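You operate a simulated robot arm through the tools that you are given. There is no shell and no other tool. Be economical: measure what you need, move in short steps, check, and stop when the job is done.

The job below is to be done with a simulated robot arm. You get a single attempt, and the scene is never put back.

## Task
Take the ice pack from the top of the short belt and leave it on the near rail table on the hall side. Put the green plug on top of the label roll on the top of the short belt. Take the blue brush and leave it on the middle rail table on the hall side. Any order will do. Set down upright: green plug.
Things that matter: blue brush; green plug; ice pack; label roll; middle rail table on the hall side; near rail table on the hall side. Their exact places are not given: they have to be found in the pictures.

It is judged by the outcome, as a careful person would: the job done as asked, and still so three seconds after it is handed in. It fails if anything else is knocked over, pushed out of place, dropped, spilled or broken.

## Robot
A 7-joint arm with a fingered hand on a trunk, on a base that drives. Base frame: it is fixed to the floor where the robot stands at the start and does not move with it; the origin is under the middle of the robot, x ahead of it, y to its left, z up. Units: m, degrees, N and s.
With the tool pointing down near the work surface it reaches from about 0.36 to 0.86 m from the robot's upright axis, wherever it stands. Its first joint turns from -143.0 to 143.0 degrees. Places, roughly: middle rail table on the hall side [-0.5, 4.3, 0.7]; near rail table on the hall side [-0.5, 3.4, 0.7]. Payload 3 kg.
The TCP is the grasp point between the finger pads, 0.026 m short of the fingertips. In the tool frame z runs along the fingers and y along their closing line. The gripper opens to 0.148 m. The gripper's body begins 0.073 m behind the TCP. The gripper is a hand of 3 fingers: y runs from the thumb to the fingers, the wrist lies at [0, 0, -0.229] in the tool frame.
Orientation is told as [roll, pitch, yaw] about the base's x, y, z axes, in that order, counted from this pose: with the fingers straight down and closing along the base's y, the tool's x points along the base's -x, its y along +y and its z along -z.

## Interface
- The arm moves only by the tool play_rows. Its argument "steps" is a list of rows, each a list of 6 numbers: the shift along the base's x, y, z in units of 30 mm (1.0 is 30 mm), then the turn, a rotation vector about the base's x, y, z in units of 8 degrees (1.0 is 8 degrees). In form: [[tx, ty, tz, ax, ay, az], ...]. A call has 1 to 12 rows; each row shifts and turns the commanded pose from where the row before left it. A call with a number of a shift or a turn outside -1 to 1 is refused whole. Rows are played at 5 a second. More than 0.05 m and 8.6 degrees between two rows, and nothing of the call is played. Where a pose cannot be reached the arm comes as near as it can. A force on the tool above 40 N (or 10 N above the force at the start of the call, whichever is more), or a blocked arm, ends the call early, and 0.2 s more pass. In this call time passes only in rows, and 0.2 s behind the last. It gives the time, the measured TCP pose, the force on the tool (base axes), the opening and the grip force at its end, in the units of the frame above (readings bear some noise), with the torque about the TCP (base axes, N m) and any sound that the robot's microphone picked up.
- Cameras (640 x 400 px; columns grow to the right, rows downward): "scene" is now at [0.144, 0.0384, 1.863]; the picture's right is [0.50, -0.86, -0.00], its down [-0.68, -0.40, -0.62] and it looks along [0.53, 0.31, -0.79] (base axes); focal length 254 px, centre (320, 200). "wrist" rides on the gripper at [0.068, -0.039, -0.09] in the tool frame; the picture's right is [0.50, 0.87, 0.00], its down [-0.66, 0.38, -0.65] and it looks along [-0.57, 0.33, 0.76] (tool axes); focal length 222 px, centre (320, 200).
- snapshot(camera): a new picture of that camera. No time passes.
- move_column(by): slides the trunk up (or, below 0, down) by that many m; the arm and the scene camera ride with it, the base frame stays. It gives what a move gives, with no picture.
- base_move(legs): drives the robot by 1 to 6 legs, each [ahead, left, turn to the left] in m, m and degrees, along the robot's own axes; the way and the turn of a leg run together, so that a leg with both is an arc; at most 1.5 m and 180 degrees a leg. The arm and the cameras ride along, it lands a little off, and it stops where it bumps. It gives what a move gives.
- curl_fingers(finger1, finger2, thumb_bend): sets how far each is bent, from 0 (flat) to 1 (curled in); at 0.3 the hand is open as for a grip, at 0.7 the pads meet at the TCP. One left out holds its place. A second passes; each finger stops where it meets its share of the squeeze, and holds until it gets a number again. It is the only way to open and close the hand. It gives what a move gives, with no picture; readings hold the bend of each and the force on the fingers (four entries, about 0 where the hand has none), thumb and palm.
- aim_head(pan, tilt): turns the head with the scene camera to pan (to the left, within 86 degrees either way) and tilt (down, from -29 to 69), counted from straight ahead of the robot. It gives what a move gives.
- measure_at(camera, pixels): for up to 12 pixels [column, row] of the newest picture of that camera ("zoom" is the newest enlarged one), the place [x, y, z] in the base frame of the surface seen there, good to about 0.002 m. No time passes.
- zoom(camera, box): a new picture of the part [left, top, right, bottom] of that camera's present view, enlarged. No time passes.
- job_done(): hands the job in; it is judged then, once.

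Go step by step. Measure first, check grasps and placings, and put right what went wrong. The budget is 110 turns and 90 pictures, counting those below and the enlarged ones. Unless the task says otherwise, let go and move clear before handing in, and close with one line.

The tools are called after "Call:" by a JSON object that holds its "op" and its "data". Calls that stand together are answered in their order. play_rows: Moves the arm, as the interface text tells. Its arguments: {"type":"object","properties":{"steps":{"type":"array","items":{"type":"array","items":{"type":"number"}}}},"required":["steps"]} The other tools are called the same way: move_column (by) slides the trunk up or down; curl_fingers (finger1, finger2, thumb_bend) moves the fingers one by one; base_move (legs) drives the base; aim_head (pan, tilt) turns the head that bears the scene camera; snapshot (camera) takes a picture; measure_at (camera, pixels) gives the place of the surface under pixels of a picture; zoom (camera, box) takes an enlarged picture of a part of a camera's view; job_done () hands the job in.

At the start:

```text
time_s: 0.0
eef_pos: [0.7133, 0.2436, 1.2404]
ee_rot: [0.0, 0.0, 0.0]
force: [0.5, -1.0, -1.0]
torque: [0.02, -0.05, 0.04]
opening: 0.148
gripper_force: 0.0
shape: jaw
bend: [0.3, 0.3, 0.3]
finger forces: [0.0, 0.0, 0.0, 0.0, 0.0, 0.0]
trunk travel left (down, up): [-0.8, 0.09]
robot x, y, heading: [-0.0009, -0.0006, 0.1]
head pan, tilt: [30.1, 52.0]
```

scene: 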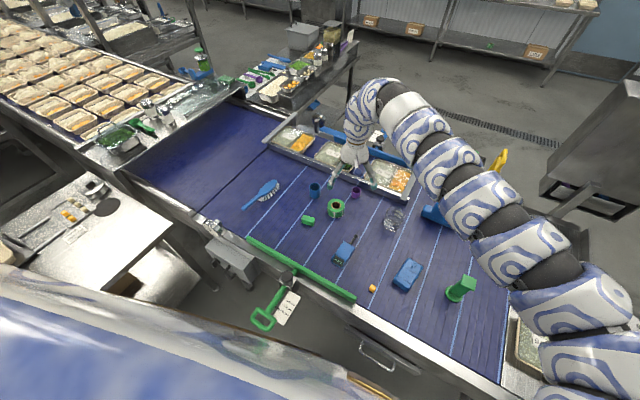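
wrist: 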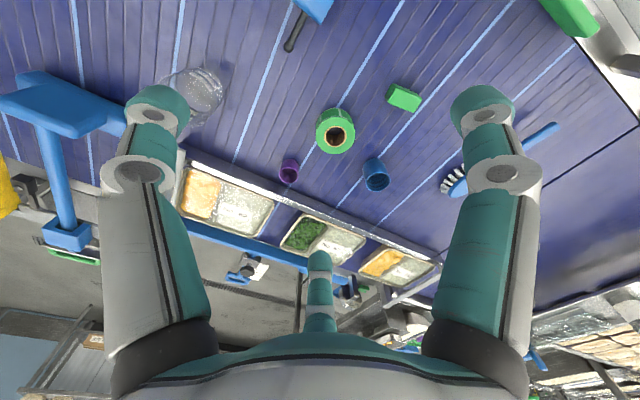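

The scene shows the belt with a blue brush near (265,193), a green ring (label roll?) at (336,208), a small green item at (308,220), a blue pack at (408,274). I'll zoom to identify them.

Call:
{"op": "zoom", "data": {"camera": "scene", "box": [230, 150, 430, 275]}}

Call:
{"op": "zoom", "data": {"camera": "scene", "box": [330, 200, 530, 325]}}

Call:
{"op": "measure_at", "data": {"camera": "scene", "pixels": [[270, 188], [248, 205], [308, 220], [336, 208], [408, 274], [345, 250], [372, 288], [315, 190], [355, 193], [395, 218], [460, 290], [300, 240]]}}

```text
3.20 times, centred on (330, 212) of scene
```

zoom: 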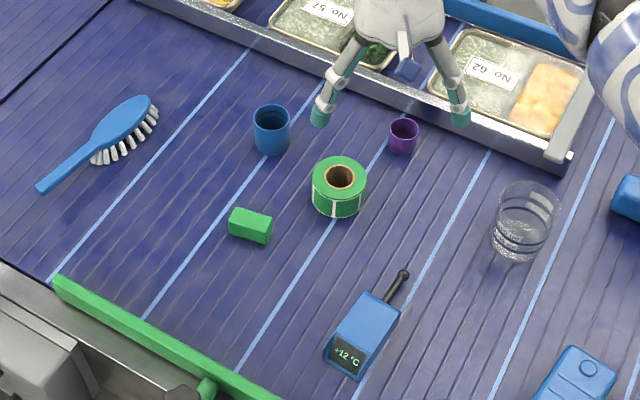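

```text
3.20 times, centred on (430, 262) of scene
```

zoom: 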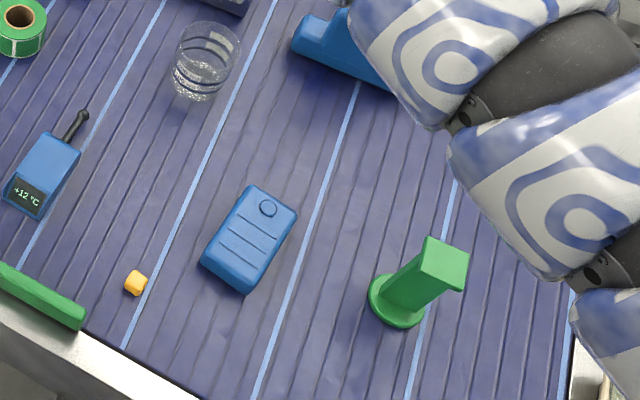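

```text
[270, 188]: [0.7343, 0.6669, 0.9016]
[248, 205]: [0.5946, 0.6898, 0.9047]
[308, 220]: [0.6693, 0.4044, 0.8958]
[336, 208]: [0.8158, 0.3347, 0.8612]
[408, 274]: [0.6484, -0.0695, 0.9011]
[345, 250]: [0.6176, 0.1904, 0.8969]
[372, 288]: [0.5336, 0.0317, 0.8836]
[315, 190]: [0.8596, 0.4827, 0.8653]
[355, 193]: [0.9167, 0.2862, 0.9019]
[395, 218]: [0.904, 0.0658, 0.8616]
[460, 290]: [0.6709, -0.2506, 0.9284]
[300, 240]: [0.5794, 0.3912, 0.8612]
```

The green block and the green post on a disc are both candidates for the plug; I'll look closer.

Call:
{"op": "zoom", "data": {"camera": "scene", "box": [292, 195, 356, 235]}}

Call:
{"op": "zoom", "data": {"camera": "wrist", "box": [300, 70, 460, 170]}}

Call:
{"op": "zoom", "data": {"camera": "scene", "box": [432, 265, 496, 305]}}

```text
10.00 times, centred on (324, 215) of scene
```

zoom: 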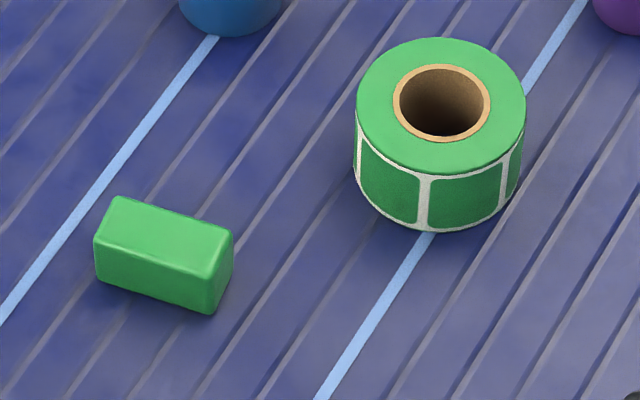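

```text
4.00 times, centred on (380, 120) of wrist
```

zoom: 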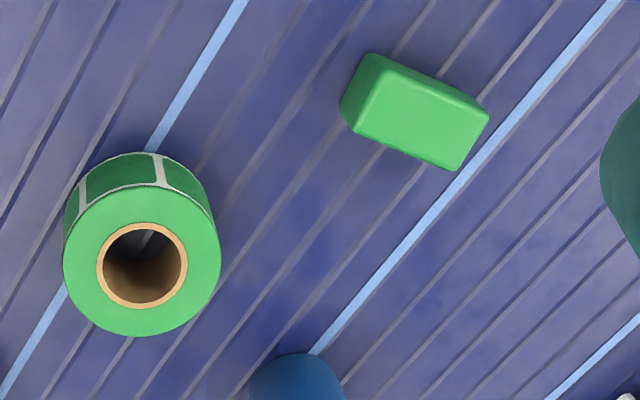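

```text
10.00 times, centred on (464, 285) of scene
```

zoom: 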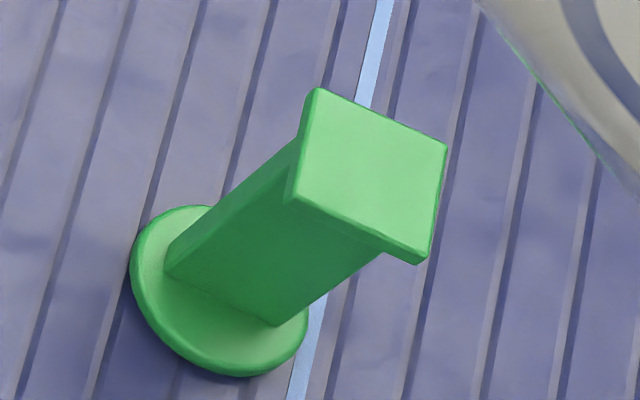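

Call:
{"op": "zoom", "data": {"camera": "scene", "box": [356, 278, 388, 298]}}

Call:
{"op": "measure_at", "data": {"camera": "scene", "pixels": [[450, 287], [466, 276], [475, 281], [463, 286], [474, 289], [447, 289], [457, 301], [304, 216], [314, 219], [312, 224], [302, 218], [303, 222]]}}

```text
16.00 times, centred on (372, 288) of scene
```

zoom: 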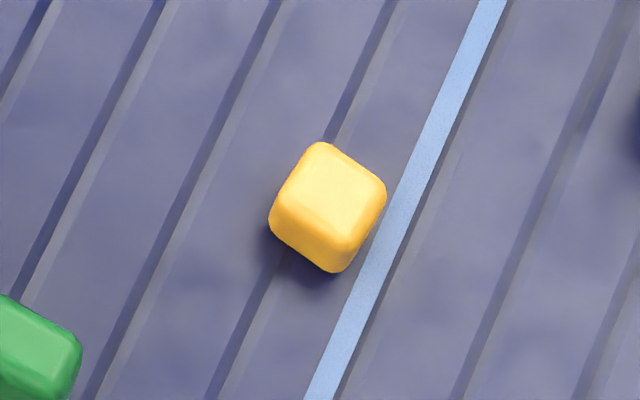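

```text
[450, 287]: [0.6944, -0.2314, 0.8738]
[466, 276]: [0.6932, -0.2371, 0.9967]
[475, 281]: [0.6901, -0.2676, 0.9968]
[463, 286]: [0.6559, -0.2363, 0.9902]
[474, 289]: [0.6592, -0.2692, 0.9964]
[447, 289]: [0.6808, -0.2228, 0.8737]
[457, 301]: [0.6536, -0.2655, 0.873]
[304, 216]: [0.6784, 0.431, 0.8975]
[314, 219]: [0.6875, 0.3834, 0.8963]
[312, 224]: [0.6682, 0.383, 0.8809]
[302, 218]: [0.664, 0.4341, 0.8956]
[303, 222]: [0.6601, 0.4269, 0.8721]
```

Call:
{"op": "zoom", "data": {"camera": "wrist", "box": [0, 50, 200, 270]}}

Call:
{"op": "zoom", "data": {"camera": "scene", "box": [70, 40, 270, 165]}}

Call:
{"op": "zoom", "data": {"camera": "scene", "box": [230, 20, 390, 120]}}

Call:
{"op": "aim_head", "data": {"pan": -20, "tilt": 50}}

Call:
{"op": "snapshot", "data": {"camera": "scene"}}

```text
1.82 times, centred on (100, 160) of wrist
```

zoom: 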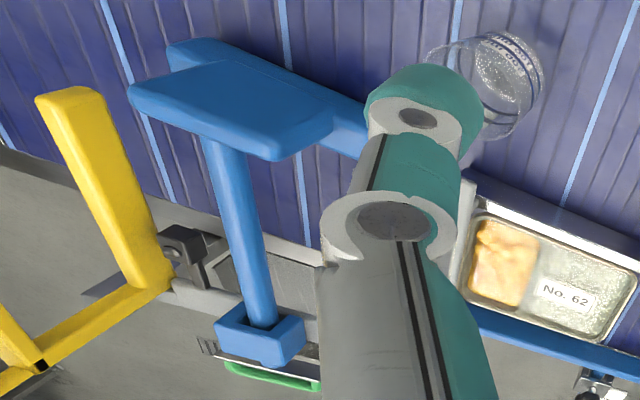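

```text
3.20 times, centred on (170, 102) of scene
```

zoom: 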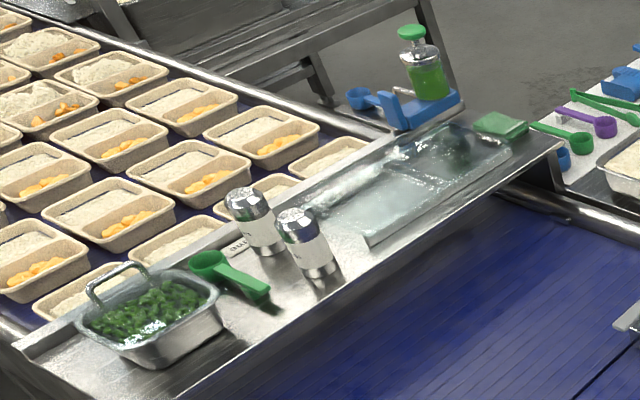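

```text
4.00 times, centred on (310, 70) of scene
```

zoom: 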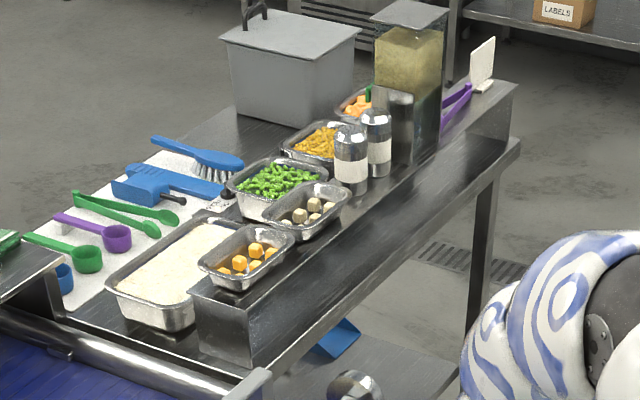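

```text
time_s: 1.2
eef_pos: [0.7138, 0.2425, 1.2405]
ee_rot: [0.0, 0.1, 0.0]
force: [0.7, -0.3, 0.8]
torque: [-0.01, 0.0, -0.02]
opening: 0.148
gripper_force: 0.0
shape: jaw
bend: [0.3, 0.3, 0.3]
finger forces: [0.1, 0.1, 0.0, 0.0, 0.0, 0.1]
trunk travel left (down, up): [-0.8, 0.09]
robot x, y, heading: [-0.0017, 0.0014, 0.4]
head pan, tilt: [-20.0, 50.0]
```

```text
78 pictures are left
```

scene: 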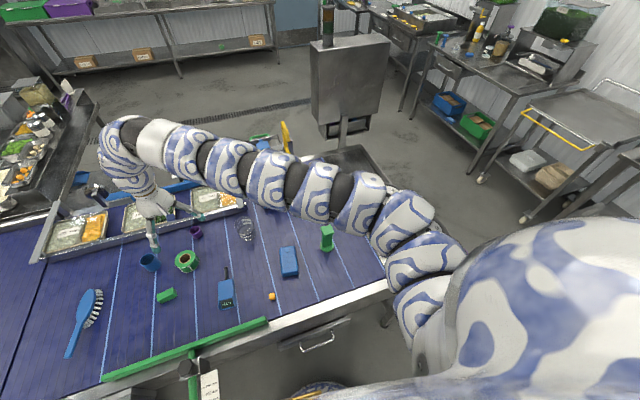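

Call:
{"op": "zoom", "data": {"camera": "scene", "box": [270, 215, 366, 275]}}

Call:
{"op": "aim_head", "data": {"pan": 80, "tilt": 25}}

Call:
{"op": "snapshot", "data": {"camera": "scene"}}

```text
6.67 times, centred on (318, 245) of scene
```

zoom: 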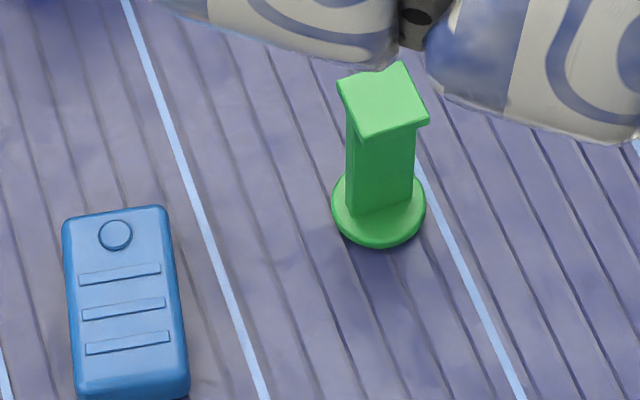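

```text
time_s: 2.9
eef_pos: [0.7132, 0.2437, 1.2414]
ee_rot: [0.0, -0.1, 0.0]
force: [-0.3, 0.2, 0.1]
torque: [0.02, -0.01, 0.0]
opening: 0.1479
gripper_force: 0.0
shape: jaw
bend: [0.3, 0.3, 0.3]
finger forces: [0.0, 0.0, 0.0, 0.0, 0.0, 0.0]
trunk travel left (down, up): [-0.8, 0.09]
robot x, y, heading: [0.0, -0.0001, 0.0]
head pan, tilt: [80.0, 25.0]
```

```text
76 pictures are left
```

scene: 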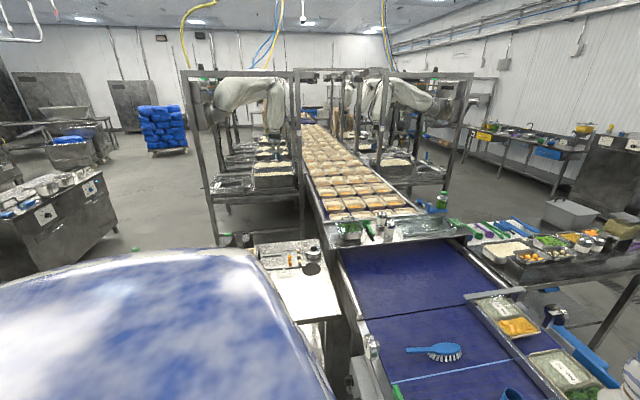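

The survey shows tables left; I'll measure which ones match the given positions of the rail tables, and clear route pixels.

Call:
{"op": "measure_at", "data": {"camera": "scene", "pixels": [[60, 185], [20, 210], [295, 290], [290, 245], [255, 180], [240, 160], [230, 195], [150, 235], [350, 385], [230, 240], [270, 165], [400, 165]]}}

Call:
{"op": "zoom", "data": {"camera": "scene", "box": [0, 60, 320, 260]}}

```text
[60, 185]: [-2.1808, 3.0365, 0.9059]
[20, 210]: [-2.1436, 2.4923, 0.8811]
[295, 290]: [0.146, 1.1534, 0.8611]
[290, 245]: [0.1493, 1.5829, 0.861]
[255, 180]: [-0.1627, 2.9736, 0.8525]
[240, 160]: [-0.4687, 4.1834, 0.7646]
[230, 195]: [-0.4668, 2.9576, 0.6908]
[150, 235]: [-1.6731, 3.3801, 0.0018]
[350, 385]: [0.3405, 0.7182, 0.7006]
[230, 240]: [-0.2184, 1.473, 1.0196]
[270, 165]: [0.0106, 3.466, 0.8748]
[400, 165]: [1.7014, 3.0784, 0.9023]
```

```text
2.00 times, centred on (160, 160) of scene
```

zoom: 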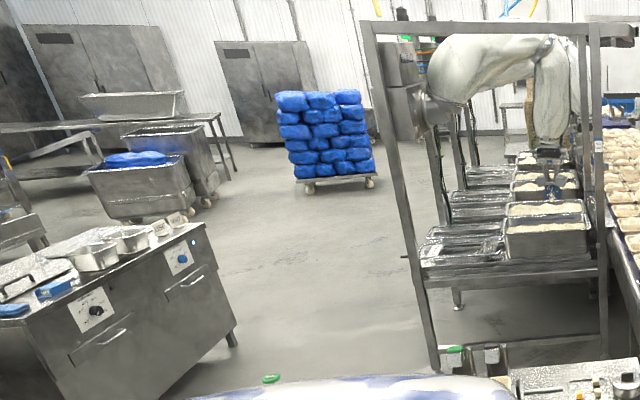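

Rail tables are the shelves under the robot frames (z≈0.69, x≈-0.47). First the ice pack: look at it and measure its corners.

Call:
{"op": "aim_head", "data": {"pan": 10, "tilt": 60}}

Call:
{"op": "zoom", "data": {"camera": "scene", "box": [220, 120, 420, 245]}}

```text
time_s: 4.3
eef_pos: [0.7133, 0.2436, 1.2413]
ee_rot: [0.0, 0.0, 0.1]
force: [-0.2, -0.2, 0.4]
torque: [0.03, -0.03, -0.02]
opening: 0.1481
gripper_force: 0.0
shape: jaw
bend: [0.3, 0.3, 0.3]
finger forces: [0.0, 0.1, 0.0, 0.0, 0.1, 0.0]
trunk travel left (down, up): [-0.8, 0.09]
robot x, y, heading: [-0.0005, -0.0015, -0.0]
head pan, tilt: [10.0, 60.0]
```

```text
3.20 times, centred on (320, 182) of scene
```

zoom: 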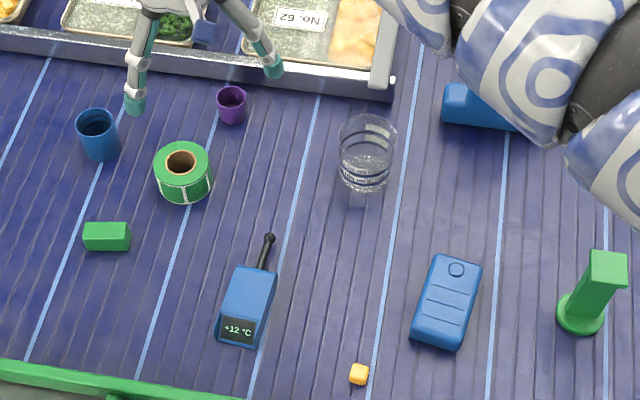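

Call:
{"op": "measure_at", "data": {"camera": "zoom", "pixels": [[437, 258], [478, 268], [415, 325], [456, 338], [447, 300], [182, 150], [182, 190], [160, 165], [206, 165], [181, 163], [606, 265], [580, 325]]}}

Call:
{"op": "measure_at", "data": {"camera": "scene", "pixels": [[320, 200]]}}

```text
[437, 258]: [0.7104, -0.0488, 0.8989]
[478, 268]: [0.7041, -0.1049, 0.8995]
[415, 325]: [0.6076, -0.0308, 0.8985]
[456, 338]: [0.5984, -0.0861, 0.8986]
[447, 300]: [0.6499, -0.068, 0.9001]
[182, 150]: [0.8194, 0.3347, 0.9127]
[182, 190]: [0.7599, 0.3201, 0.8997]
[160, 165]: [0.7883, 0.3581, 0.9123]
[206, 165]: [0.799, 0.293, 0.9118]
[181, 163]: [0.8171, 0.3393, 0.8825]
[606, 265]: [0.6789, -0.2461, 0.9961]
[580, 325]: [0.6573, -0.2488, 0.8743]
```

```text
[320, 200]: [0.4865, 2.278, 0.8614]
```

Ice pack centre is about (0.655,-0.068), top 0.899, turned -10°. Moving above it.

Call:
{"op": "play_rows", "data": {"steps": [[-0.176, -0.945, -0.6, 0, 0, -0.114], [-0.176, -0.945, -0.6, 0, 0, -0.114], [-0.176, -0.945, -0.6, 0, 0, -0.114], [-0.176, -0.945, -0.6, 0, 0, -0.114], [-0.176, -0.945, -0.6, 0, 0, -0.114], [-0.176, -0.945, -0.6, 0, 0, -0.114], [-0.176, -0.945, -0.6, 0, 0, -0.114], [-0.176, -0.945, -0.6, 0, 0, -0.114], [-0.176, -0.945, -0.6, 0, 0, -0.114], [-0.176, -0.945, -0.6, 0, 0, -0.114], [-0.176, -0.945, -0.6, 0, 0, -0.114]]}}

Call:
{"op": "snapshot", "data": {"camera": "wrist"}}

Call:
{"op": "snapshot", "data": {"camera": "scene"}}

```text
time_s: 6.8
eef_pos: [0.7449, -0.0161, 1.0181]
ee_rot: [-0.1, 0.1, -10.1]
force: [0.0, -0.1, 0.1]
torque: [0.02, 0.0, 0.0]
opening: 0.1479
gripper_force: 0.1
shape: jaw
bend: [0.3, 0.3, 0.3]
finger forces: [0.0, 0.0, 0.1, 0.0, 0.1, 0.0]
out of reach, approached as far as the arm can: row 1, 2, 3, 4, 5, 6, 7, 8, 9
trunk travel left (down, up): [-0.8, 0.09]
robot x, y, heading: [0.0003, -0.0005, 0.1]
head pan, tilt: [10.0, 60.0]
```

```text
73 pictures are left
```

wrist: 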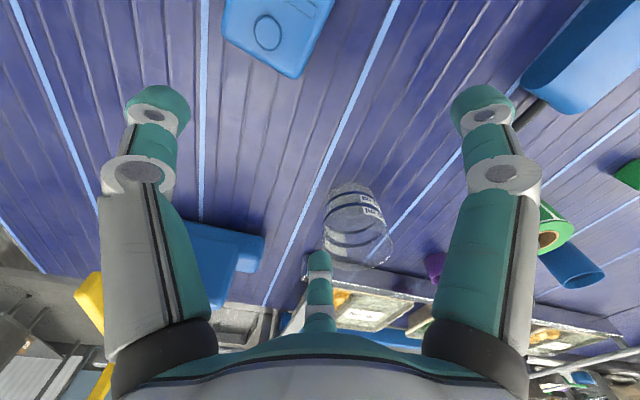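

```text
72 pictures are left
```

scene: 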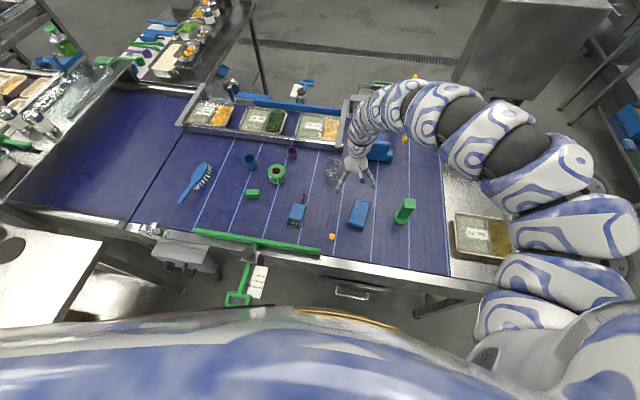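

The arm lagged behind the command; a null row tells where it settles.

Call:
{"op": "play_rows", "data": {"steps": [[0, 0, 0, 0, 0, 0], [0, 0, 0, 0, 0, 0]]}}

```text
time_s: 7.3
eef_pos: [0.7448, -0.0164, 1.0183]
ee_rot: [-0.1, 0.1, -10.1]
force: [-1.0, 0.1, -0.2]
torque: [0.01, -0.02, 0.02]
opening: 0.1479
gripper_force: 0.1
shape: jaw
bend: [0.3, 0.3, 0.3]
finger forces: [0.0, 0.1, 0.0, 0.1, 0.0, 0.0]
trunk travel left (down, up): [-0.8, 0.09]
robot x, y, heading: [0.002, -0.0014, -0.0]
head pan, tilt: [10.0, 60.0]
```

Call:
{"op": "play_rows", "data": {"steps": [[-0.6, -0.35, 0, 0, 0, 0], [-0.6, -0.35, 0, 0, 0, 0], [-0.6, -0.35, -0.3, 0, 0, 0], [-0.6, -0.35, -0.3, 0, 0, 0], [-0.6, -0.33, -0.3, 0, 0, 0]]}}

Call:
{"op": "snapshot", "data": {"camera": "wrist"}}

```text
time_s: 8.6
eef_pos: [0.7217, -0.0489, 0.9838]
ee_rot: [0.1, 0.0, -9.9]
force: [0.4, -0.7, -0.9]
torque: [-0.05, -0.02, 0.02]
opening: 0.1476
gripper_force: 0.1
shape: jaw
bend: [0.3, 0.3, 0.3]
finger forces: [0.1, 0.1, 0.0, 0.0, 0.0, 0.0]
out of reach, approached as far as the arm can: row 1, 2, 3, 4, 5
trunk travel left (down, up): [-0.8, 0.09]
robot x, y, heading: [0.0012, 0.0019, 0.0]
head pan, tilt: [10.0, 60.0]
```

```text
71 pictures are left
```

wrist: 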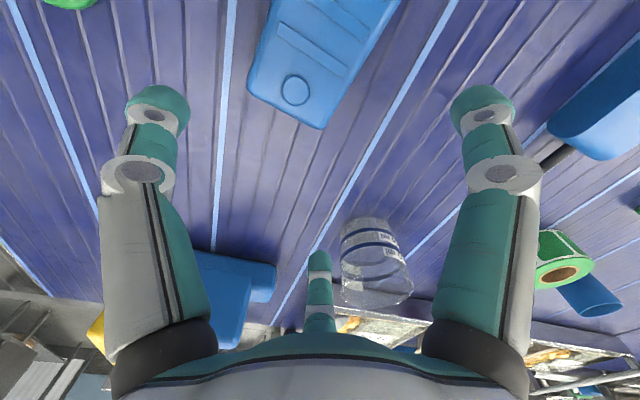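

The arm can't fold in this near; I'll back the base 0.067 m and shift right 0.019 m to bring the hand over the pack.

Call:
{"op": "base_move", "data": {"legs": [[-0.067, -0.019, 0]]}}

Call:
{"op": "snapshot", "data": {"camera": "scene"}}

Call:
{"op": "snapshot", "data": {"camera": "wrist"}}

```text
time_s: 9.6
eef_pos: [0.6542, -0.0699, 0.9856]
ee_rot: [-0.1, 0.0, -10.1]
force: [-0.1, 0.1, -1.7]
torque: [0.0, -0.02, 0.01]
opening: 0.1481
gripper_force: 0.0
shape: jaw
bend: [0.3, 0.3, 0.3]
finger forces: [0.0, 0.0, 0.1, 0.0, 0.2, 0.0]
trunk travel left (down, up): [-0.8, 0.09]
robot x, y, heading: [-0.0686, -0.0234, -0.1]
head pan, tilt: [10.0, 60.0]
```

```text
70 pictures are left
```

scene: 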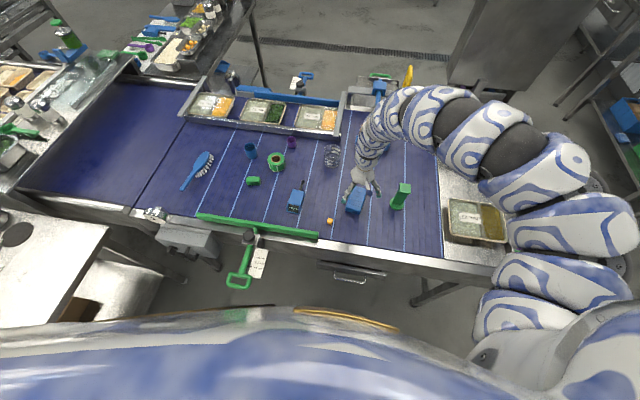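

```text
69 pictures are left
```

wrist: 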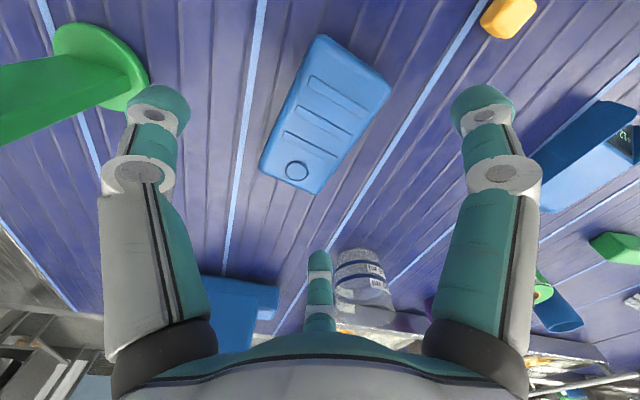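

The hand is a 120° three-finger layout (thumb on tool −y), so the pack should lie along tool y. I'll rotate the hand −90° about vertical over the pack.

Call:
{"op": "play_rows", "data": {"steps": [[0, 0, 0, 0, 0, -0.9375], [0, 0, 0, 0, 0, -0.9375], [0, 0, 0, 0, 0, -0.9375], [0, 0, 0, 0, 0, -0.9375], [0, 0, 0, 0, 0, -0.9375], [0, 0, 0, 0, 0, -0.9375], [0, 0, 0, 0, 0, -0.9375], [0, 0, 0, 0, 0, -0.9375], [0, 0, 0, 0, 0, -0.9375], [0, 0, 0, 0, 0, -0.9375], [0, 0, 0, 0, 0, -0.9375], [0, 0, 0, 0, 0, -0.9375]]}}

Call:
{"op": "snapshot", "data": {"camera": "wrist"}}

```text
time_s: 12.2
eef_pos: [0.6557, -0.0682, 0.9856]
ee_rot: [-0.1, 0.1, -100.2]
force: [0.1, 0.2, 0.2]
torque: [0.02, 0.03, -0.01]
opening: 0.148
gripper_force: 0.1
shape: jaw
bend: [0.3, 0.3, 0.3]
finger forces: [0.1, 0.0, 0.0, 0.0, 0.0, 0.0]
trunk travel left (down, up): [-0.8, 0.09]
robot x, y, heading: [-0.0658, -0.0142, -0.2]
head pan, tilt: [10.0, 60.0]
```

```text
68 pictures are left
```

wrist: 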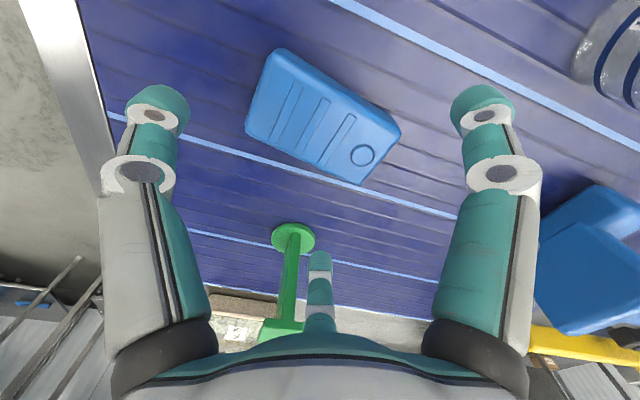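

Alignment looks right. Descending to z≈0.892.

Call:
{"op": "play_rows", "data": {"steps": [[0, 0, -0.8, 0, 0, 0], [0, 0, -0.8, 0, 0, 0], [0, 0, -0.8, 0, 0, 0], [0, 0, -0.7, 0, 0, 0]]}}

Call:
{"op": "snapshot", "data": {"camera": "wrist"}}

```text
time_s: 13.2
eef_pos: [0.6548, -0.0671, 0.8919]
ee_rot: [-0.1, 0.1, -100.0]
force: [0.1, -0.5, -0.3]
torque: [-0.01, 0.02, 0.01]
opening: 0.148
gripper_force: 0.1
shape: jaw
bend: [0.3, 0.3, 0.3]
finger forces: [0.0, 0.0, 0.0, 0.0, 0.0, 0.0]
trunk travel left (down, up): [-0.8, 0.09]
robot x, y, heading: [-0.0668, -0.019, 0.2]
head pan, tilt: [10.0, 60.0]
```

```text
67 pictures are left
```

wrist: 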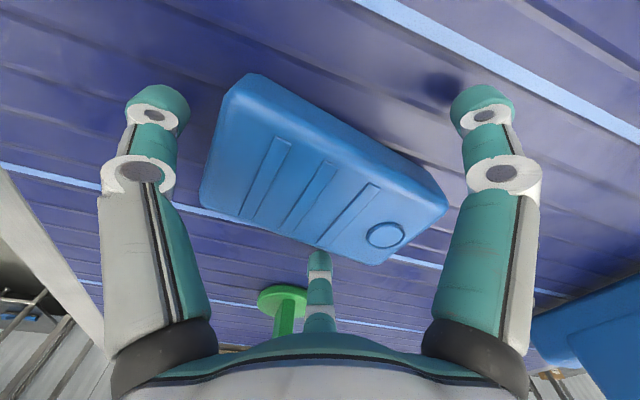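

Call:
{"op": "curl_fingers", "data": {"finger1": 0.75, "finger2": 0.75, "thumb_bend": 0.75}}

Call:
{"op": "snapshot", "data": {"camera": "wrist"}}

```text
time_s: 14.2
eef_pos: [0.6559, -0.0681, 0.8939]
ee_rot: [0.1, 0.2, -100.1]
force: [1.7, -0.7, 18.0]
torque: [-0.5, -0.55, 0.0]
opening: 0.0396
gripper_force: 22.9
shape: fingers
bend: [0.5, 0.48, 0.67]
finger forces: [13.7, 21.3, 0.0, 0.0, 10.3, 0.0]
trunk travel left (down, up): [-0.8, 0.09]
robot x, y, heading: [-0.0654, -0.0205, 0.3]
head pan, tilt: [10.0, 60.0]
```

```text
66 pictures are left
```

wrist: 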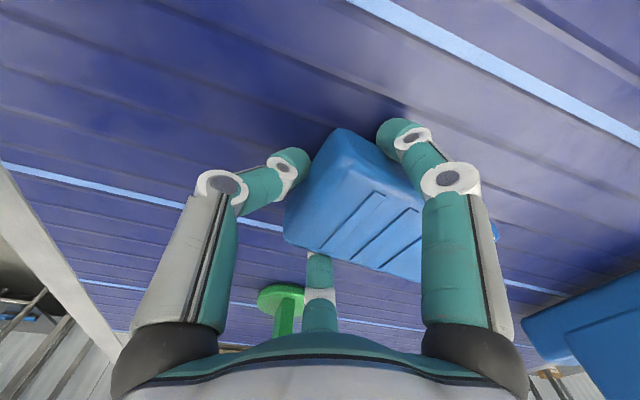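

The thumb pushed the pack forward so it's held off-centre. I'll reopen and look before regrasping with the thumb as a stop.

Call:
{"op": "curl_fingers", "data": {"finger1": 0.3, "finger2": 0.3, "thumb_bend": 0.3}}

Call:
{"op": "zoom", "data": {"camera": "scene", "box": [300, 140, 460, 240]}}

Call:
{"op": "snapshot", "data": {"camera": "wrist"}}

```text
time_s: 15.2
eef_pos: [0.6569, -0.0689, 0.8927]
ee_rot: [-0.1, 0.1, -100.1]
force: [0.9, 0.9, -0.3]
torque: [-0.05, -0.04, 0.02]
opening: 0.1266
gripper_force: 0.1
shape: fingers
bend: [0.3, 0.3, 0.3]
finger forces: [0.0, 0.0, 0.0, 0.0, 0.0, 0.0]
trunk travel left (down, up): [-0.8, 0.09]
robot x, y, heading: [-0.0746, -0.021, -0.2]
head pan, tilt: [10.0, 60.0]
```

```text
4.00 times, centred on (380, 190) of scene
```

zoom: 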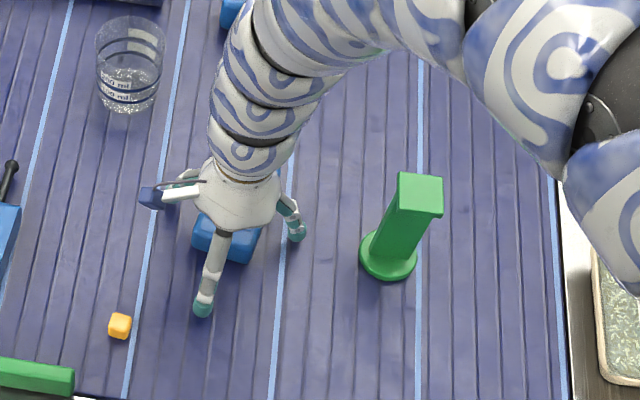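

```text
64 pictures are left
```

wrist: 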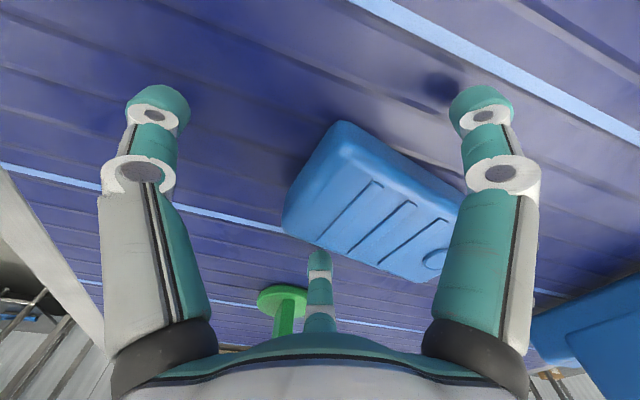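

Call:
{"op": "measure_at", "data": {"camera": "wrist", "pixels": [[342, 132], [300, 200], [305, 225], [330, 175], [420, 255], [433, 260], [455, 185]]}}

```text
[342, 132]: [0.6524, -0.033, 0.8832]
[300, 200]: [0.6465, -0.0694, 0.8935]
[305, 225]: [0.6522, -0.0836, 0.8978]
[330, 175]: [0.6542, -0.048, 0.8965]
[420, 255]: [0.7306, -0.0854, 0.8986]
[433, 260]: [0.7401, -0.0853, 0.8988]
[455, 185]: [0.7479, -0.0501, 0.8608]
```

Pack's near end is at x≈0.643, so its centre is ≈(0.70,-0.068). Advance 0.043 and regrasp, thumb as a stop first.

Call:
{"op": "play_rows", "data": {"steps": [[0.7, 0.03, 0.1, 0, 0, 0], [0.7, 0.03, 0.05, 0, 0, 0]]}}

Call:
{"op": "curl_fingers", "data": {"thumb_bend": 0.4}}

Call:
{"op": "curl_fingers", "data": {"finger1": 0.75, "finger2": 0.75}}

Call:
{"op": "snapshot", "data": {"camera": "wrist"}}

```text
time_s: 15.8
eef_pos: [0.698, -0.0664, 0.8958]
ee_rot: [0.0, 0.3, -100.1]
force: [0.3, 0.7, -0.5]
torque: [0.03, -0.01, -0.01]
opening: 0.1264
gripper_force: 0.1
shape: fingers
bend: [0.3, 0.3, 0.3]
finger forces: [0.0, 0.0, 0.0, 0.0, 0.0, 0.0]
trunk travel left (down, up): [-0.8, 0.09]
robot x, y, heading: [-0.067, -0.0163, -0.0]
head pan, tilt: [10.0, 60.0]
```

```text
time_s: 16.8
eef_pos: [0.6964, -0.0653, 0.8961]
ee_rot: [0.1, 0.1, -100.2]
force: [0.4, 0.2, 0.2]
torque: [0.01, 0.0, 0.01]
opening: 0.1113
gripper_force: 0.1
shape: fingers
bend: [0.3, 0.3, 0.4]
finger forces: [0.1, 0.0, 0.0, 0.1, 0.0, 0.0]
trunk travel left (down, up): [-0.8, 0.09]
robot x, y, heading: [-0.0679, -0.0179, -0.1]
head pan, tilt: [10.0, 60.0]
```

```text
time_s: 17.8
eef_pos: [0.6964, -0.0661, 0.8966]
ee_rot: [0.0, 0.2, -100.1]
force: [3.5, -2.2, 1.3]
torque: [-0.11, -0.16, -0.02]
opening: 0.075
gripper_force: 12.1
shape: fingers
bend: [0.52, 0.49, 0.39]
finger forces: [10.5, 10.8, 0.0, 0.0, 2.5, 0.0]
trunk travel left (down, up): [-0.8, 0.09]
robot x, y, heading: [-0.067, -0.0233, 0.3]
head pan, tilt: [10.0, 60.0]
```

```text
63 pictures are left
```

wrist: 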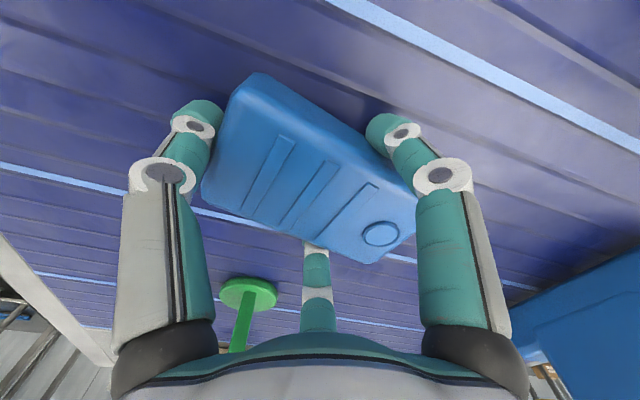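

Good centred grip: both fingers on the sides, thumb on the end. Squeeze the thumb a little and lift.

Call:
{"op": "curl_fingers", "data": {"thumb_bend": 0.46}}

Call:
{"op": "play_rows", "data": {"steps": [[0, 0, 0.5, 0, 0, 0], [0, 0, 0.7, 0, 0, 0], [0, 0, 0.8, 0, 0, 0], [0, 0, 0.8, 0, 0, 0]]}}

Call:
{"op": "snapshot", "data": {"camera": "wrist"}}

```text
time_s: 18.8
eef_pos: [0.6958, -0.0649, 0.8958]
ee_rot: [0.0, 0.1, -100.1]
force: [-2.8, 0.4, 2.0]
torque: [-0.1, -0.17, -0.05]
opening: 0.0739
gripper_force: 17.3
shape: fingers
bend: [0.52, 0.49, 0.42]
finger forces: [11.2, 11.8, 0.0, 0.0, 10.8, 0.0]
trunk travel left (down, up): [-0.8, 0.09]
robot x, y, heading: [-0.0664, -0.0179, 0.2]
head pan, tilt: [10.0, 60.0]
```

```text
time_s: 19.8
eef_pos: [0.6981, -0.0652, 0.9812]
ee_rot: [0.1, 0.1, -100.1]
force: [0.2, -0.3, -3.9]
torque: [-0.03, 0.01, 0.01]
opening: 0.0735
gripper_force: 14.9
shape: fingers
bend: [0.52, 0.49, 0.42]
finger forces: [10.8, 10.9, 0.1, 0.0, 8.3, 0.0]
trunk travel left (down, up): [-0.8, 0.09]
robot x, y, heading: [-0.067, -0.0195, 0.3]
head pan, tilt: [10.0, 60.0]
```

```text
62 pictures are left
```

wrist: 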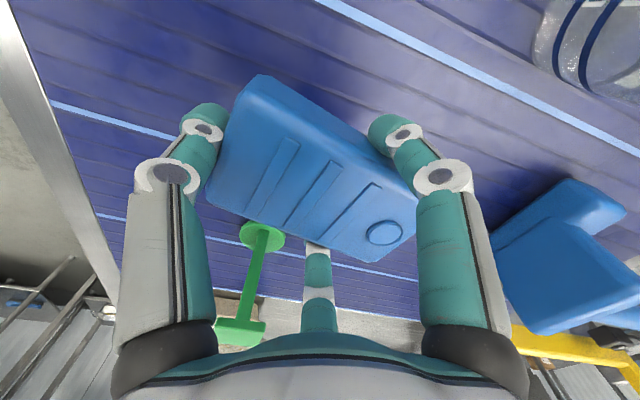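

Pack is held (≈0.4 kg). Raise the trunk, back away a bit, turn left to see the route.

Call:
{"op": "move_column", "data": {"by": 0.09}}

Call:
{"op": "base_move", "data": {"legs": [[-0.4, 0, 0], [0, 0, 90]]}}

Call:
{"op": "aim_head", "data": {"pan": 0, "tilt": 30}}

Call:
{"op": "snapshot", "data": {"camera": "scene"}}

```text
time_s: 21.0
eef_pos: [0.6991, -0.0665, 1.0701]
ee_rot: [-0.1, 0.1, -100.2]
force: [-1.3, 0.1, -3.0]
torque: [0.01, -0.01, 0.0]
opening: 0.0736
gripper_force: 15.0
shape: fingers
bend: [0.52, 0.49, 0.42]
finger forces: [10.9, 10.9, 0.0, 0.0, 8.1, 0.0]
trunk travel left (down, up): [-0.89, 0.0]
robot x, y, heading: [-0.069, -0.0214, 0.1]
head pan, tilt: [10.0, 60.0]
```

```text
time_s: 27.4
eef_pos: [-0.453, 0.7478, 1.0705]
ee_rot: [-0.1, 0.1, -8.6]
force: [-0.8, -0.8, -3.4]
torque: [-0.04, 0.01, 0.0]
opening: 0.0726
gripper_force: 14.1
shape: fingers
bend: [0.52, 0.49, 0.42]
finger forces: [10.5, 10.4, 0.1, 0.1, 7.4, 0.0]
trunk travel left (down, up): [-0.89, 0.0]
robot x, y, heading: [-0.4789, -0.0168, 91.4]
head pan, tilt: [10.0, 60.0]
```

```text
time_s: 28.4
eef_pos: [-0.4522, 0.7475, 1.0718]
ee_rot: [0.0, 0.0, -8.7]
force: [-0.5, 0.3, -2.0]
torque: [-0.03, 0.01, 0.0]
opening: 0.0729
gripper_force: 13.6
shape: fingers
bend: [0.52, 0.49, 0.42]
finger forces: [10.3, 10.3, 0.0, 0.0, 7.4, 0.0]
trunk travel left (down, up): [-0.89, 0.0]
robot x, y, heading: [-0.478, -0.0194, 91.6]
head pan, tilt: [0.0, 30.0]
```

```text
61 pictures are left
```

scene: 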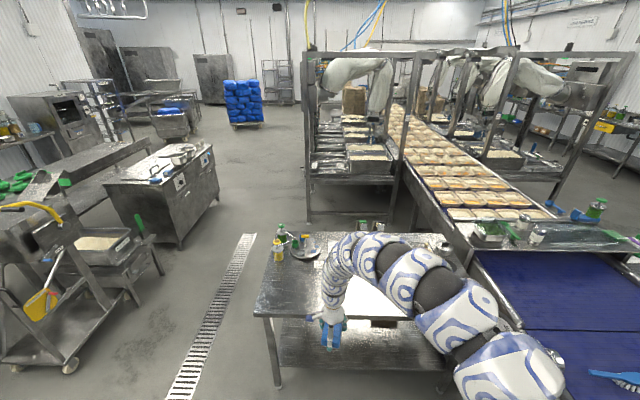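

Call:
{"op": "measure_at", "data": {"camera": "scene", "pixels": [[258, 310], [280, 235], [309, 218], [308, 175], [330, 165], [370, 157], [352, 130], [345, 175], [183, 243], [217, 195], [300, 55], [392, 170]]}}

Call:
{"op": "zoom", "data": {"camera": "scene", "box": [290, 40, 450, 240]}}

```text
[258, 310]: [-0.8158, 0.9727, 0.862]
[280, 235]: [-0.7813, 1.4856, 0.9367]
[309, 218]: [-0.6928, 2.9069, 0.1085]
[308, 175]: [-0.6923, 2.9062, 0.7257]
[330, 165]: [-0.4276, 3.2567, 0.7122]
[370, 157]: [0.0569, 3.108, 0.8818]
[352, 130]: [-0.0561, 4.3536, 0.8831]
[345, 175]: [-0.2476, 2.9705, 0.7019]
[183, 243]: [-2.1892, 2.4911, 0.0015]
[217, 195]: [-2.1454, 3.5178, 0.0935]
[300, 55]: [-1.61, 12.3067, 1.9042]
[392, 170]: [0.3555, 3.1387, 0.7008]
```

```text
2.00 times, centred on (370, 140) of scene
```

zoom: 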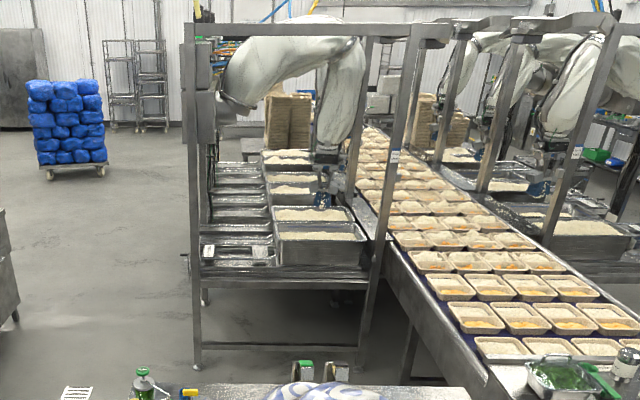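

Call:
{"op": "measure_at", "data": {"camera": "scene", "pixels": [[137, 303], [163, 270], [140, 240], [70, 370], [150, 215], [110, 240]]}}

```text
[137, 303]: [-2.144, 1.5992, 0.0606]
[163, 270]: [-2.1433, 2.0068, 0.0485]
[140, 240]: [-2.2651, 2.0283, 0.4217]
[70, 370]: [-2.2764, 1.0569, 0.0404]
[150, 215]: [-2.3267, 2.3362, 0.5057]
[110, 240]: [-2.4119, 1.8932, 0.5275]
```

Corridor x from −2.14 to −0.69 is clear. Drive left, then ahead along it, and look at the stations.

Call:
{"op": "base_move", "data": {"legs": [[0, 0.95, -1.5], [1.4, 0, 0], [0.9, 0, 0]]}}

Call:
{"op": "aim_head", "data": {"pan": -45, "tilt": 35}}

Call:
{"op": "snapshot", "data": {"camera": "scene"}}

```text
time_s: 44.3
eef_pos: [-1.396, 3.058, 1.0698]
ee_rot: [-0.1, 0.0, -9.3]
force: [-0.1, 0.4, -2.6]
torque: [-0.04, 0.03, -0.01]
opening: 0.0721
gripper_force: 13.5
shape: fingers
bend: [0.52, 0.49, 0.42]
finger forces: [10.3, 10.2, 0.0, 0.0, 7.1, 0.0]
trunk travel left (down, up): [-0.89, 0.0]
robot x, y, heading: [-1.4281, 2.2968, 90.9]
head pan, tilt: [0.0, 30.0]
```

```text
time_s: 45.4
eef_pos: [-1.3964, 3.0572, 1.0697]
ee_rot: [-0.1, 0.1, -9.2]
force: [-0.1, -0.1, -3.5]
torque: [-0.01, -0.01, 0.02]
opening: 0.0723
gripper_force: 13.6
shape: fingers
bend: [0.52, 0.49, 0.42]
finger forces: [10.2, 10.2, 0.0, 0.0, 7.0, 0.0]
trunk travel left (down, up): [-0.89, 0.0]
robot x, y, heading: [-1.4324, 2.295, 90.7]
head pan, tilt: [-45.0, 35.0]
```

```text
59 pictures are left
```

scene: 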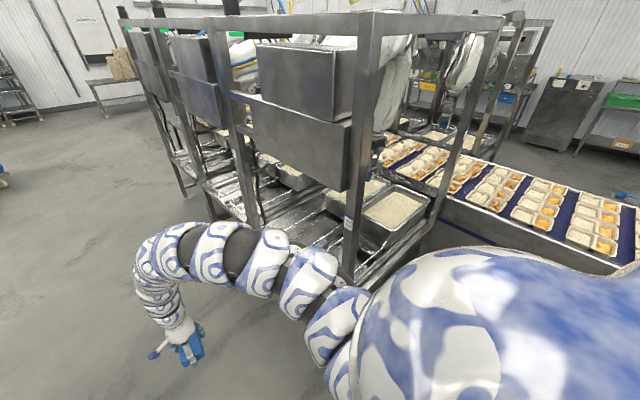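

Call:
{"op": "measure_at", "data": {"camera": "scene", "pixels": [[345, 188], [240, 135], [350, 250], [258, 222], [290, 225], [310, 205], [300, 235], [210, 185], [235, 185], [290, 180], [180, 145], [340, 210]]}}

Call:
{"op": "zoom", "data": {"camera": "scene", "box": [160, 120, 400, 270]}}

```text
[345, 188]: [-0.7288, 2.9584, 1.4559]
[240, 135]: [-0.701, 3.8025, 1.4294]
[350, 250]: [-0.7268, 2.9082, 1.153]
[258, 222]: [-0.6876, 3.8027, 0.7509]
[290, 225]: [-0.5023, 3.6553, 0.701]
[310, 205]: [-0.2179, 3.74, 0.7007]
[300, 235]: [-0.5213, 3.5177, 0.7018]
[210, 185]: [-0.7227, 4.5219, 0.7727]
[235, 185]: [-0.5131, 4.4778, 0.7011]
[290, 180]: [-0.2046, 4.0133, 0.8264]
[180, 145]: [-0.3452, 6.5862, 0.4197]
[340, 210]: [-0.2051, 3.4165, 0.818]
```

```text
2.67 times, centred on (280, 195) of scene
```

zoom: 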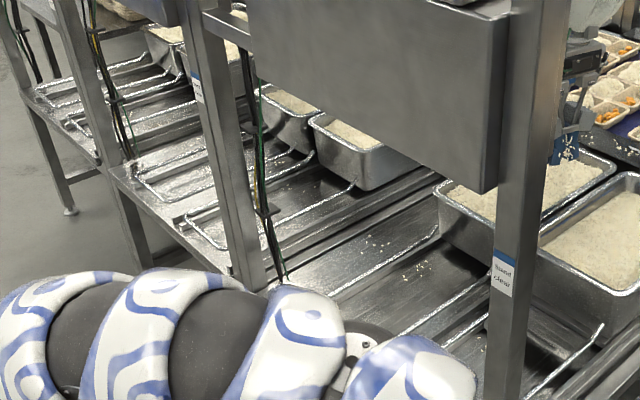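

Opening between posts y 2.91–3.80 and under panel (z 1.43), table at z 0.70. Lower the trunk, drive to y≈3.5, slightly left, then turn to face the table.

Call:
{"op": "move_column", "data": {"by": -0.2}}

Call:
{"op": "base_move", "data": {"legs": [[1.1, 0.15, 0], [0, 0, -90]]}}

Call:
{"op": "aim_head", "data": {"pan": 0, "tilt": 45}}

Call:
{"op": "snapshot", "data": {"camera": "scene"}}

Call:
{"op": "snapshot", "data": {"camera": "wrist"}}

```text
time_s: 47.6
eef_pos: [-1.3962, 3.0574, 0.8701]
ee_rot: [-0.1, 0.1, -9.4]
force: [0.2, 0.0, -2.6]
torque: [-0.02, 0.03, -0.02]
opening: 0.0722
gripper_force: 13.6
shape: fingers
bend: [0.52, 0.49, 0.42]
finger forces: [10.2, 10.3, 0.0, 0.0, 6.9, 0.1]
trunk travel left (down, up): [-0.69, 0.2]
robot x, y, heading: [-1.4313, 2.2931, 90.7]
head pan, tilt: [-45.0, 35.0]
```

```text
time_s: 57.0
eef_pos: [-0.8432, 3.3328, 0.8709]
ee_rot: [0.1, 0.1, -98.8]
force: [0.0, -0.5, -3.0]
torque: [-0.01, 0.02, -0.02]
opening: 0.0714
gripper_force: 13.6
shape: fingers
bend: [0.52, 0.49, 0.43]
finger forces: [10.1, 10.2, 0.0, 0.1, 6.2, 0.0]
trunk travel left (down, up): [-0.69, 0.2]
robot x, y, heading: [-1.6103, 3.3618, 0.9]
head pan, tilt: [-45.0, 35.0]
```

```text
time_s: 58.2
eef_pos: [-0.8427, 3.3334, 0.8708]
ee_rot: [0.0, 0.1, -98.9]
force: [-0.4, -0.1, -3.1]
torque: [0.02, 0.0, 0.03]
opening: 0.0716
gripper_force: 13.3
shape: fingers
bend: [0.52, 0.49, 0.43]
finger forces: [10.3, 10.2, 0.1, 0.0, 6.1, 0.1]
trunk travel left (down, up): [-0.69, 0.2]
robot x, y, heading: [-1.6126, 3.3659, 1.3]
head pan, tilt: [0.0, 45.0]
```

```text
57 pictures are left
```

scene: 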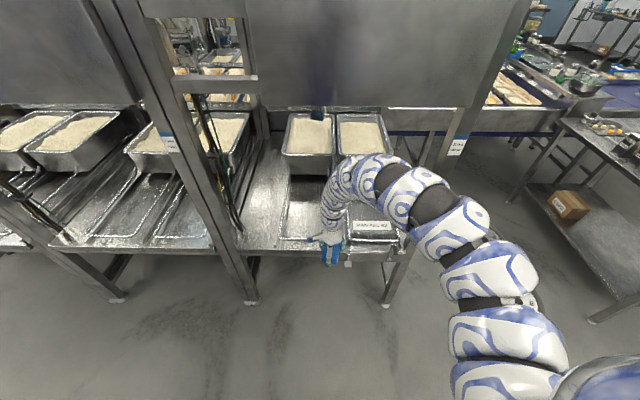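

```text
56 pictures are left
```

wrist: 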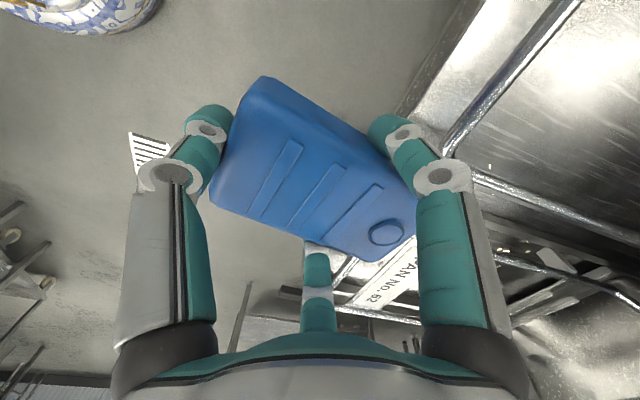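

Call:
{"op": "zoom", "data": {"camera": "scene", "box": [230, 150, 430, 275]}}

Call:
{"op": "measure_at", "data": {"camera": "scene", "pixels": [[260, 225], [265, 205], [275, 190], [250, 242], [300, 225], [300, 210], [375, 232], [305, 195], [285, 215], [240, 225], [245, 245], [270, 175]]}}

```text
3.20 times, centred on (330, 212) of scene
```

zoom: 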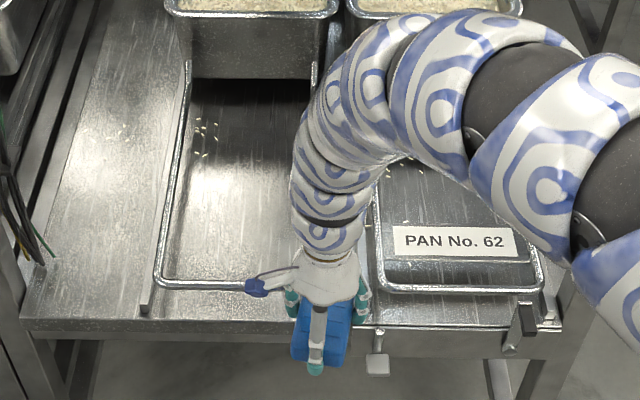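

```text
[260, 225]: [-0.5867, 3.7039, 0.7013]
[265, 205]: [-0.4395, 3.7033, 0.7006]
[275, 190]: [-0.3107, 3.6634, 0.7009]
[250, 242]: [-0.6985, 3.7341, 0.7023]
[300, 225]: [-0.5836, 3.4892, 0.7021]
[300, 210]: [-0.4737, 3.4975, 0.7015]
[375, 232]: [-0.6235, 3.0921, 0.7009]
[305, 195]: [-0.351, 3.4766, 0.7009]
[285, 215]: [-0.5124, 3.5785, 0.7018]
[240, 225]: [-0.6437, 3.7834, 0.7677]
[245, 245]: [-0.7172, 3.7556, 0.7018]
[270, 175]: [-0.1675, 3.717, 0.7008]
```

Target spot: bare table inside the wire guide about (-0.47,3.46), z 0.701. Check arm height versus the panel before driving in.

Call:
{"op": "measure_at", "data": {"camera": "scene", "pixels": [[355, 158], [375, 162], [405, 172], [440, 195], [490, 235], [380, 100], [290, 90], [455, 105]]}}

```text
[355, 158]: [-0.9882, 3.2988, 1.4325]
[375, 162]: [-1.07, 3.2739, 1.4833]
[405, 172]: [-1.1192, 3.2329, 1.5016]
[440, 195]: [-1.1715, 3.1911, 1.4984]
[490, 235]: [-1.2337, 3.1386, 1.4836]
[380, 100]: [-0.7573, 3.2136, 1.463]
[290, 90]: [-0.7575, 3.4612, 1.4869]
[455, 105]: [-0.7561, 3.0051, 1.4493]
```

Call:
{"op": "move_column", "data": {"by": -0.09}}

Call:
{"op": "base_move", "data": {"legs": [[0, 0.125, -1.3], [0.37, 0, 0]]}}

Call:
{"op": "snapshot", "data": {"camera": "wrist"}}

Call:
{"op": "zoom", "data": {"camera": "scene", "box": [220, 100, 460, 250]}}

```text
time_s: 59.4
eef_pos: [-0.8426, 3.3322, 0.7808]
ee_rot: [0.1, 0.1, -98.9]
force: [-0.3, 0.5, -2.3]
torque: [-0.02, 0.0, 0.0]
opening: 0.0715
gripper_force: 14.1
shape: fingers
bend: [0.52, 0.49, 0.43]
finger forces: [10.2, 10.2, 0.0, 0.0, 6.2, 0.0]
trunk travel left (down, up): [-0.6, 0.29]
robot x, y, heading: [-1.6128, 3.364, 1.2]
head pan, tilt: [0.0, 45.0]
```

```text
time_s: 62.6
eef_pos: [-0.4706, 3.4435, 0.7798]
ee_rot: [0.0, 0.1, -99.9]
force: [0.0, -0.1, -4.3]
torque: [0.03, 0.04, 0.02]
opening: 0.0713
gripper_force: 13.1
shape: fingers
bend: [0.52, 0.49, 0.43]
finger forces: [10.2, 10.2, 0.0, 0.0, 6.3, 0.0]
trunk travel left (down, up): [-0.6, 0.29]
robot x, y, heading: [-1.2421, 3.4815, 0.4]
head pan, tilt: [0.0, 45.0]
```

```text
54 pictures are left
```

wrist: 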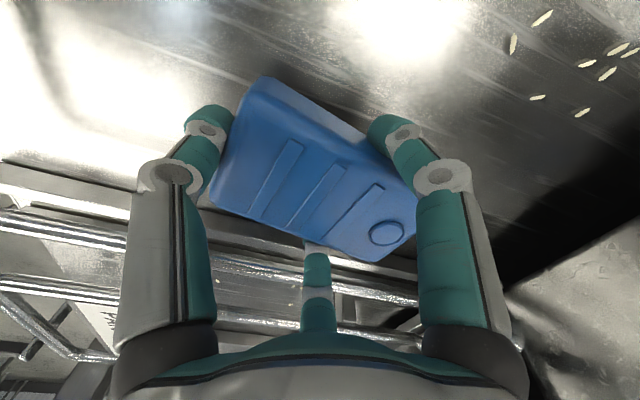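

```text
2.67 times, centred on (340, 175) of scene
```

zoom: 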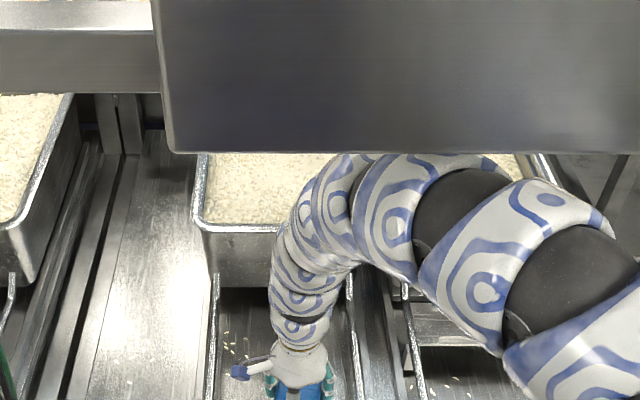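

Call:
{"op": "measure_at", "data": {"camera": "wrist", "pixels": [[230, 245], [260, 265], [360, 265], [230, 218], [330, 90], [150, 100], [270, 240], [90, 230], [280, 295], [370, 300], [440, 120], [480, 190]]}}

```text
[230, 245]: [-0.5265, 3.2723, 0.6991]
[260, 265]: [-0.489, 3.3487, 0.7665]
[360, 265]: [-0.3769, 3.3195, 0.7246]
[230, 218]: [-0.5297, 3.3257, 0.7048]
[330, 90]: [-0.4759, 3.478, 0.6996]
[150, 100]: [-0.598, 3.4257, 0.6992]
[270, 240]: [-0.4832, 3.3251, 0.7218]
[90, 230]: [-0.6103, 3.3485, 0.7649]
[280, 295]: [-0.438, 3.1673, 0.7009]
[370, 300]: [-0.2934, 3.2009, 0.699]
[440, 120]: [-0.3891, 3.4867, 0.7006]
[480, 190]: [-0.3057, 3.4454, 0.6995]
```

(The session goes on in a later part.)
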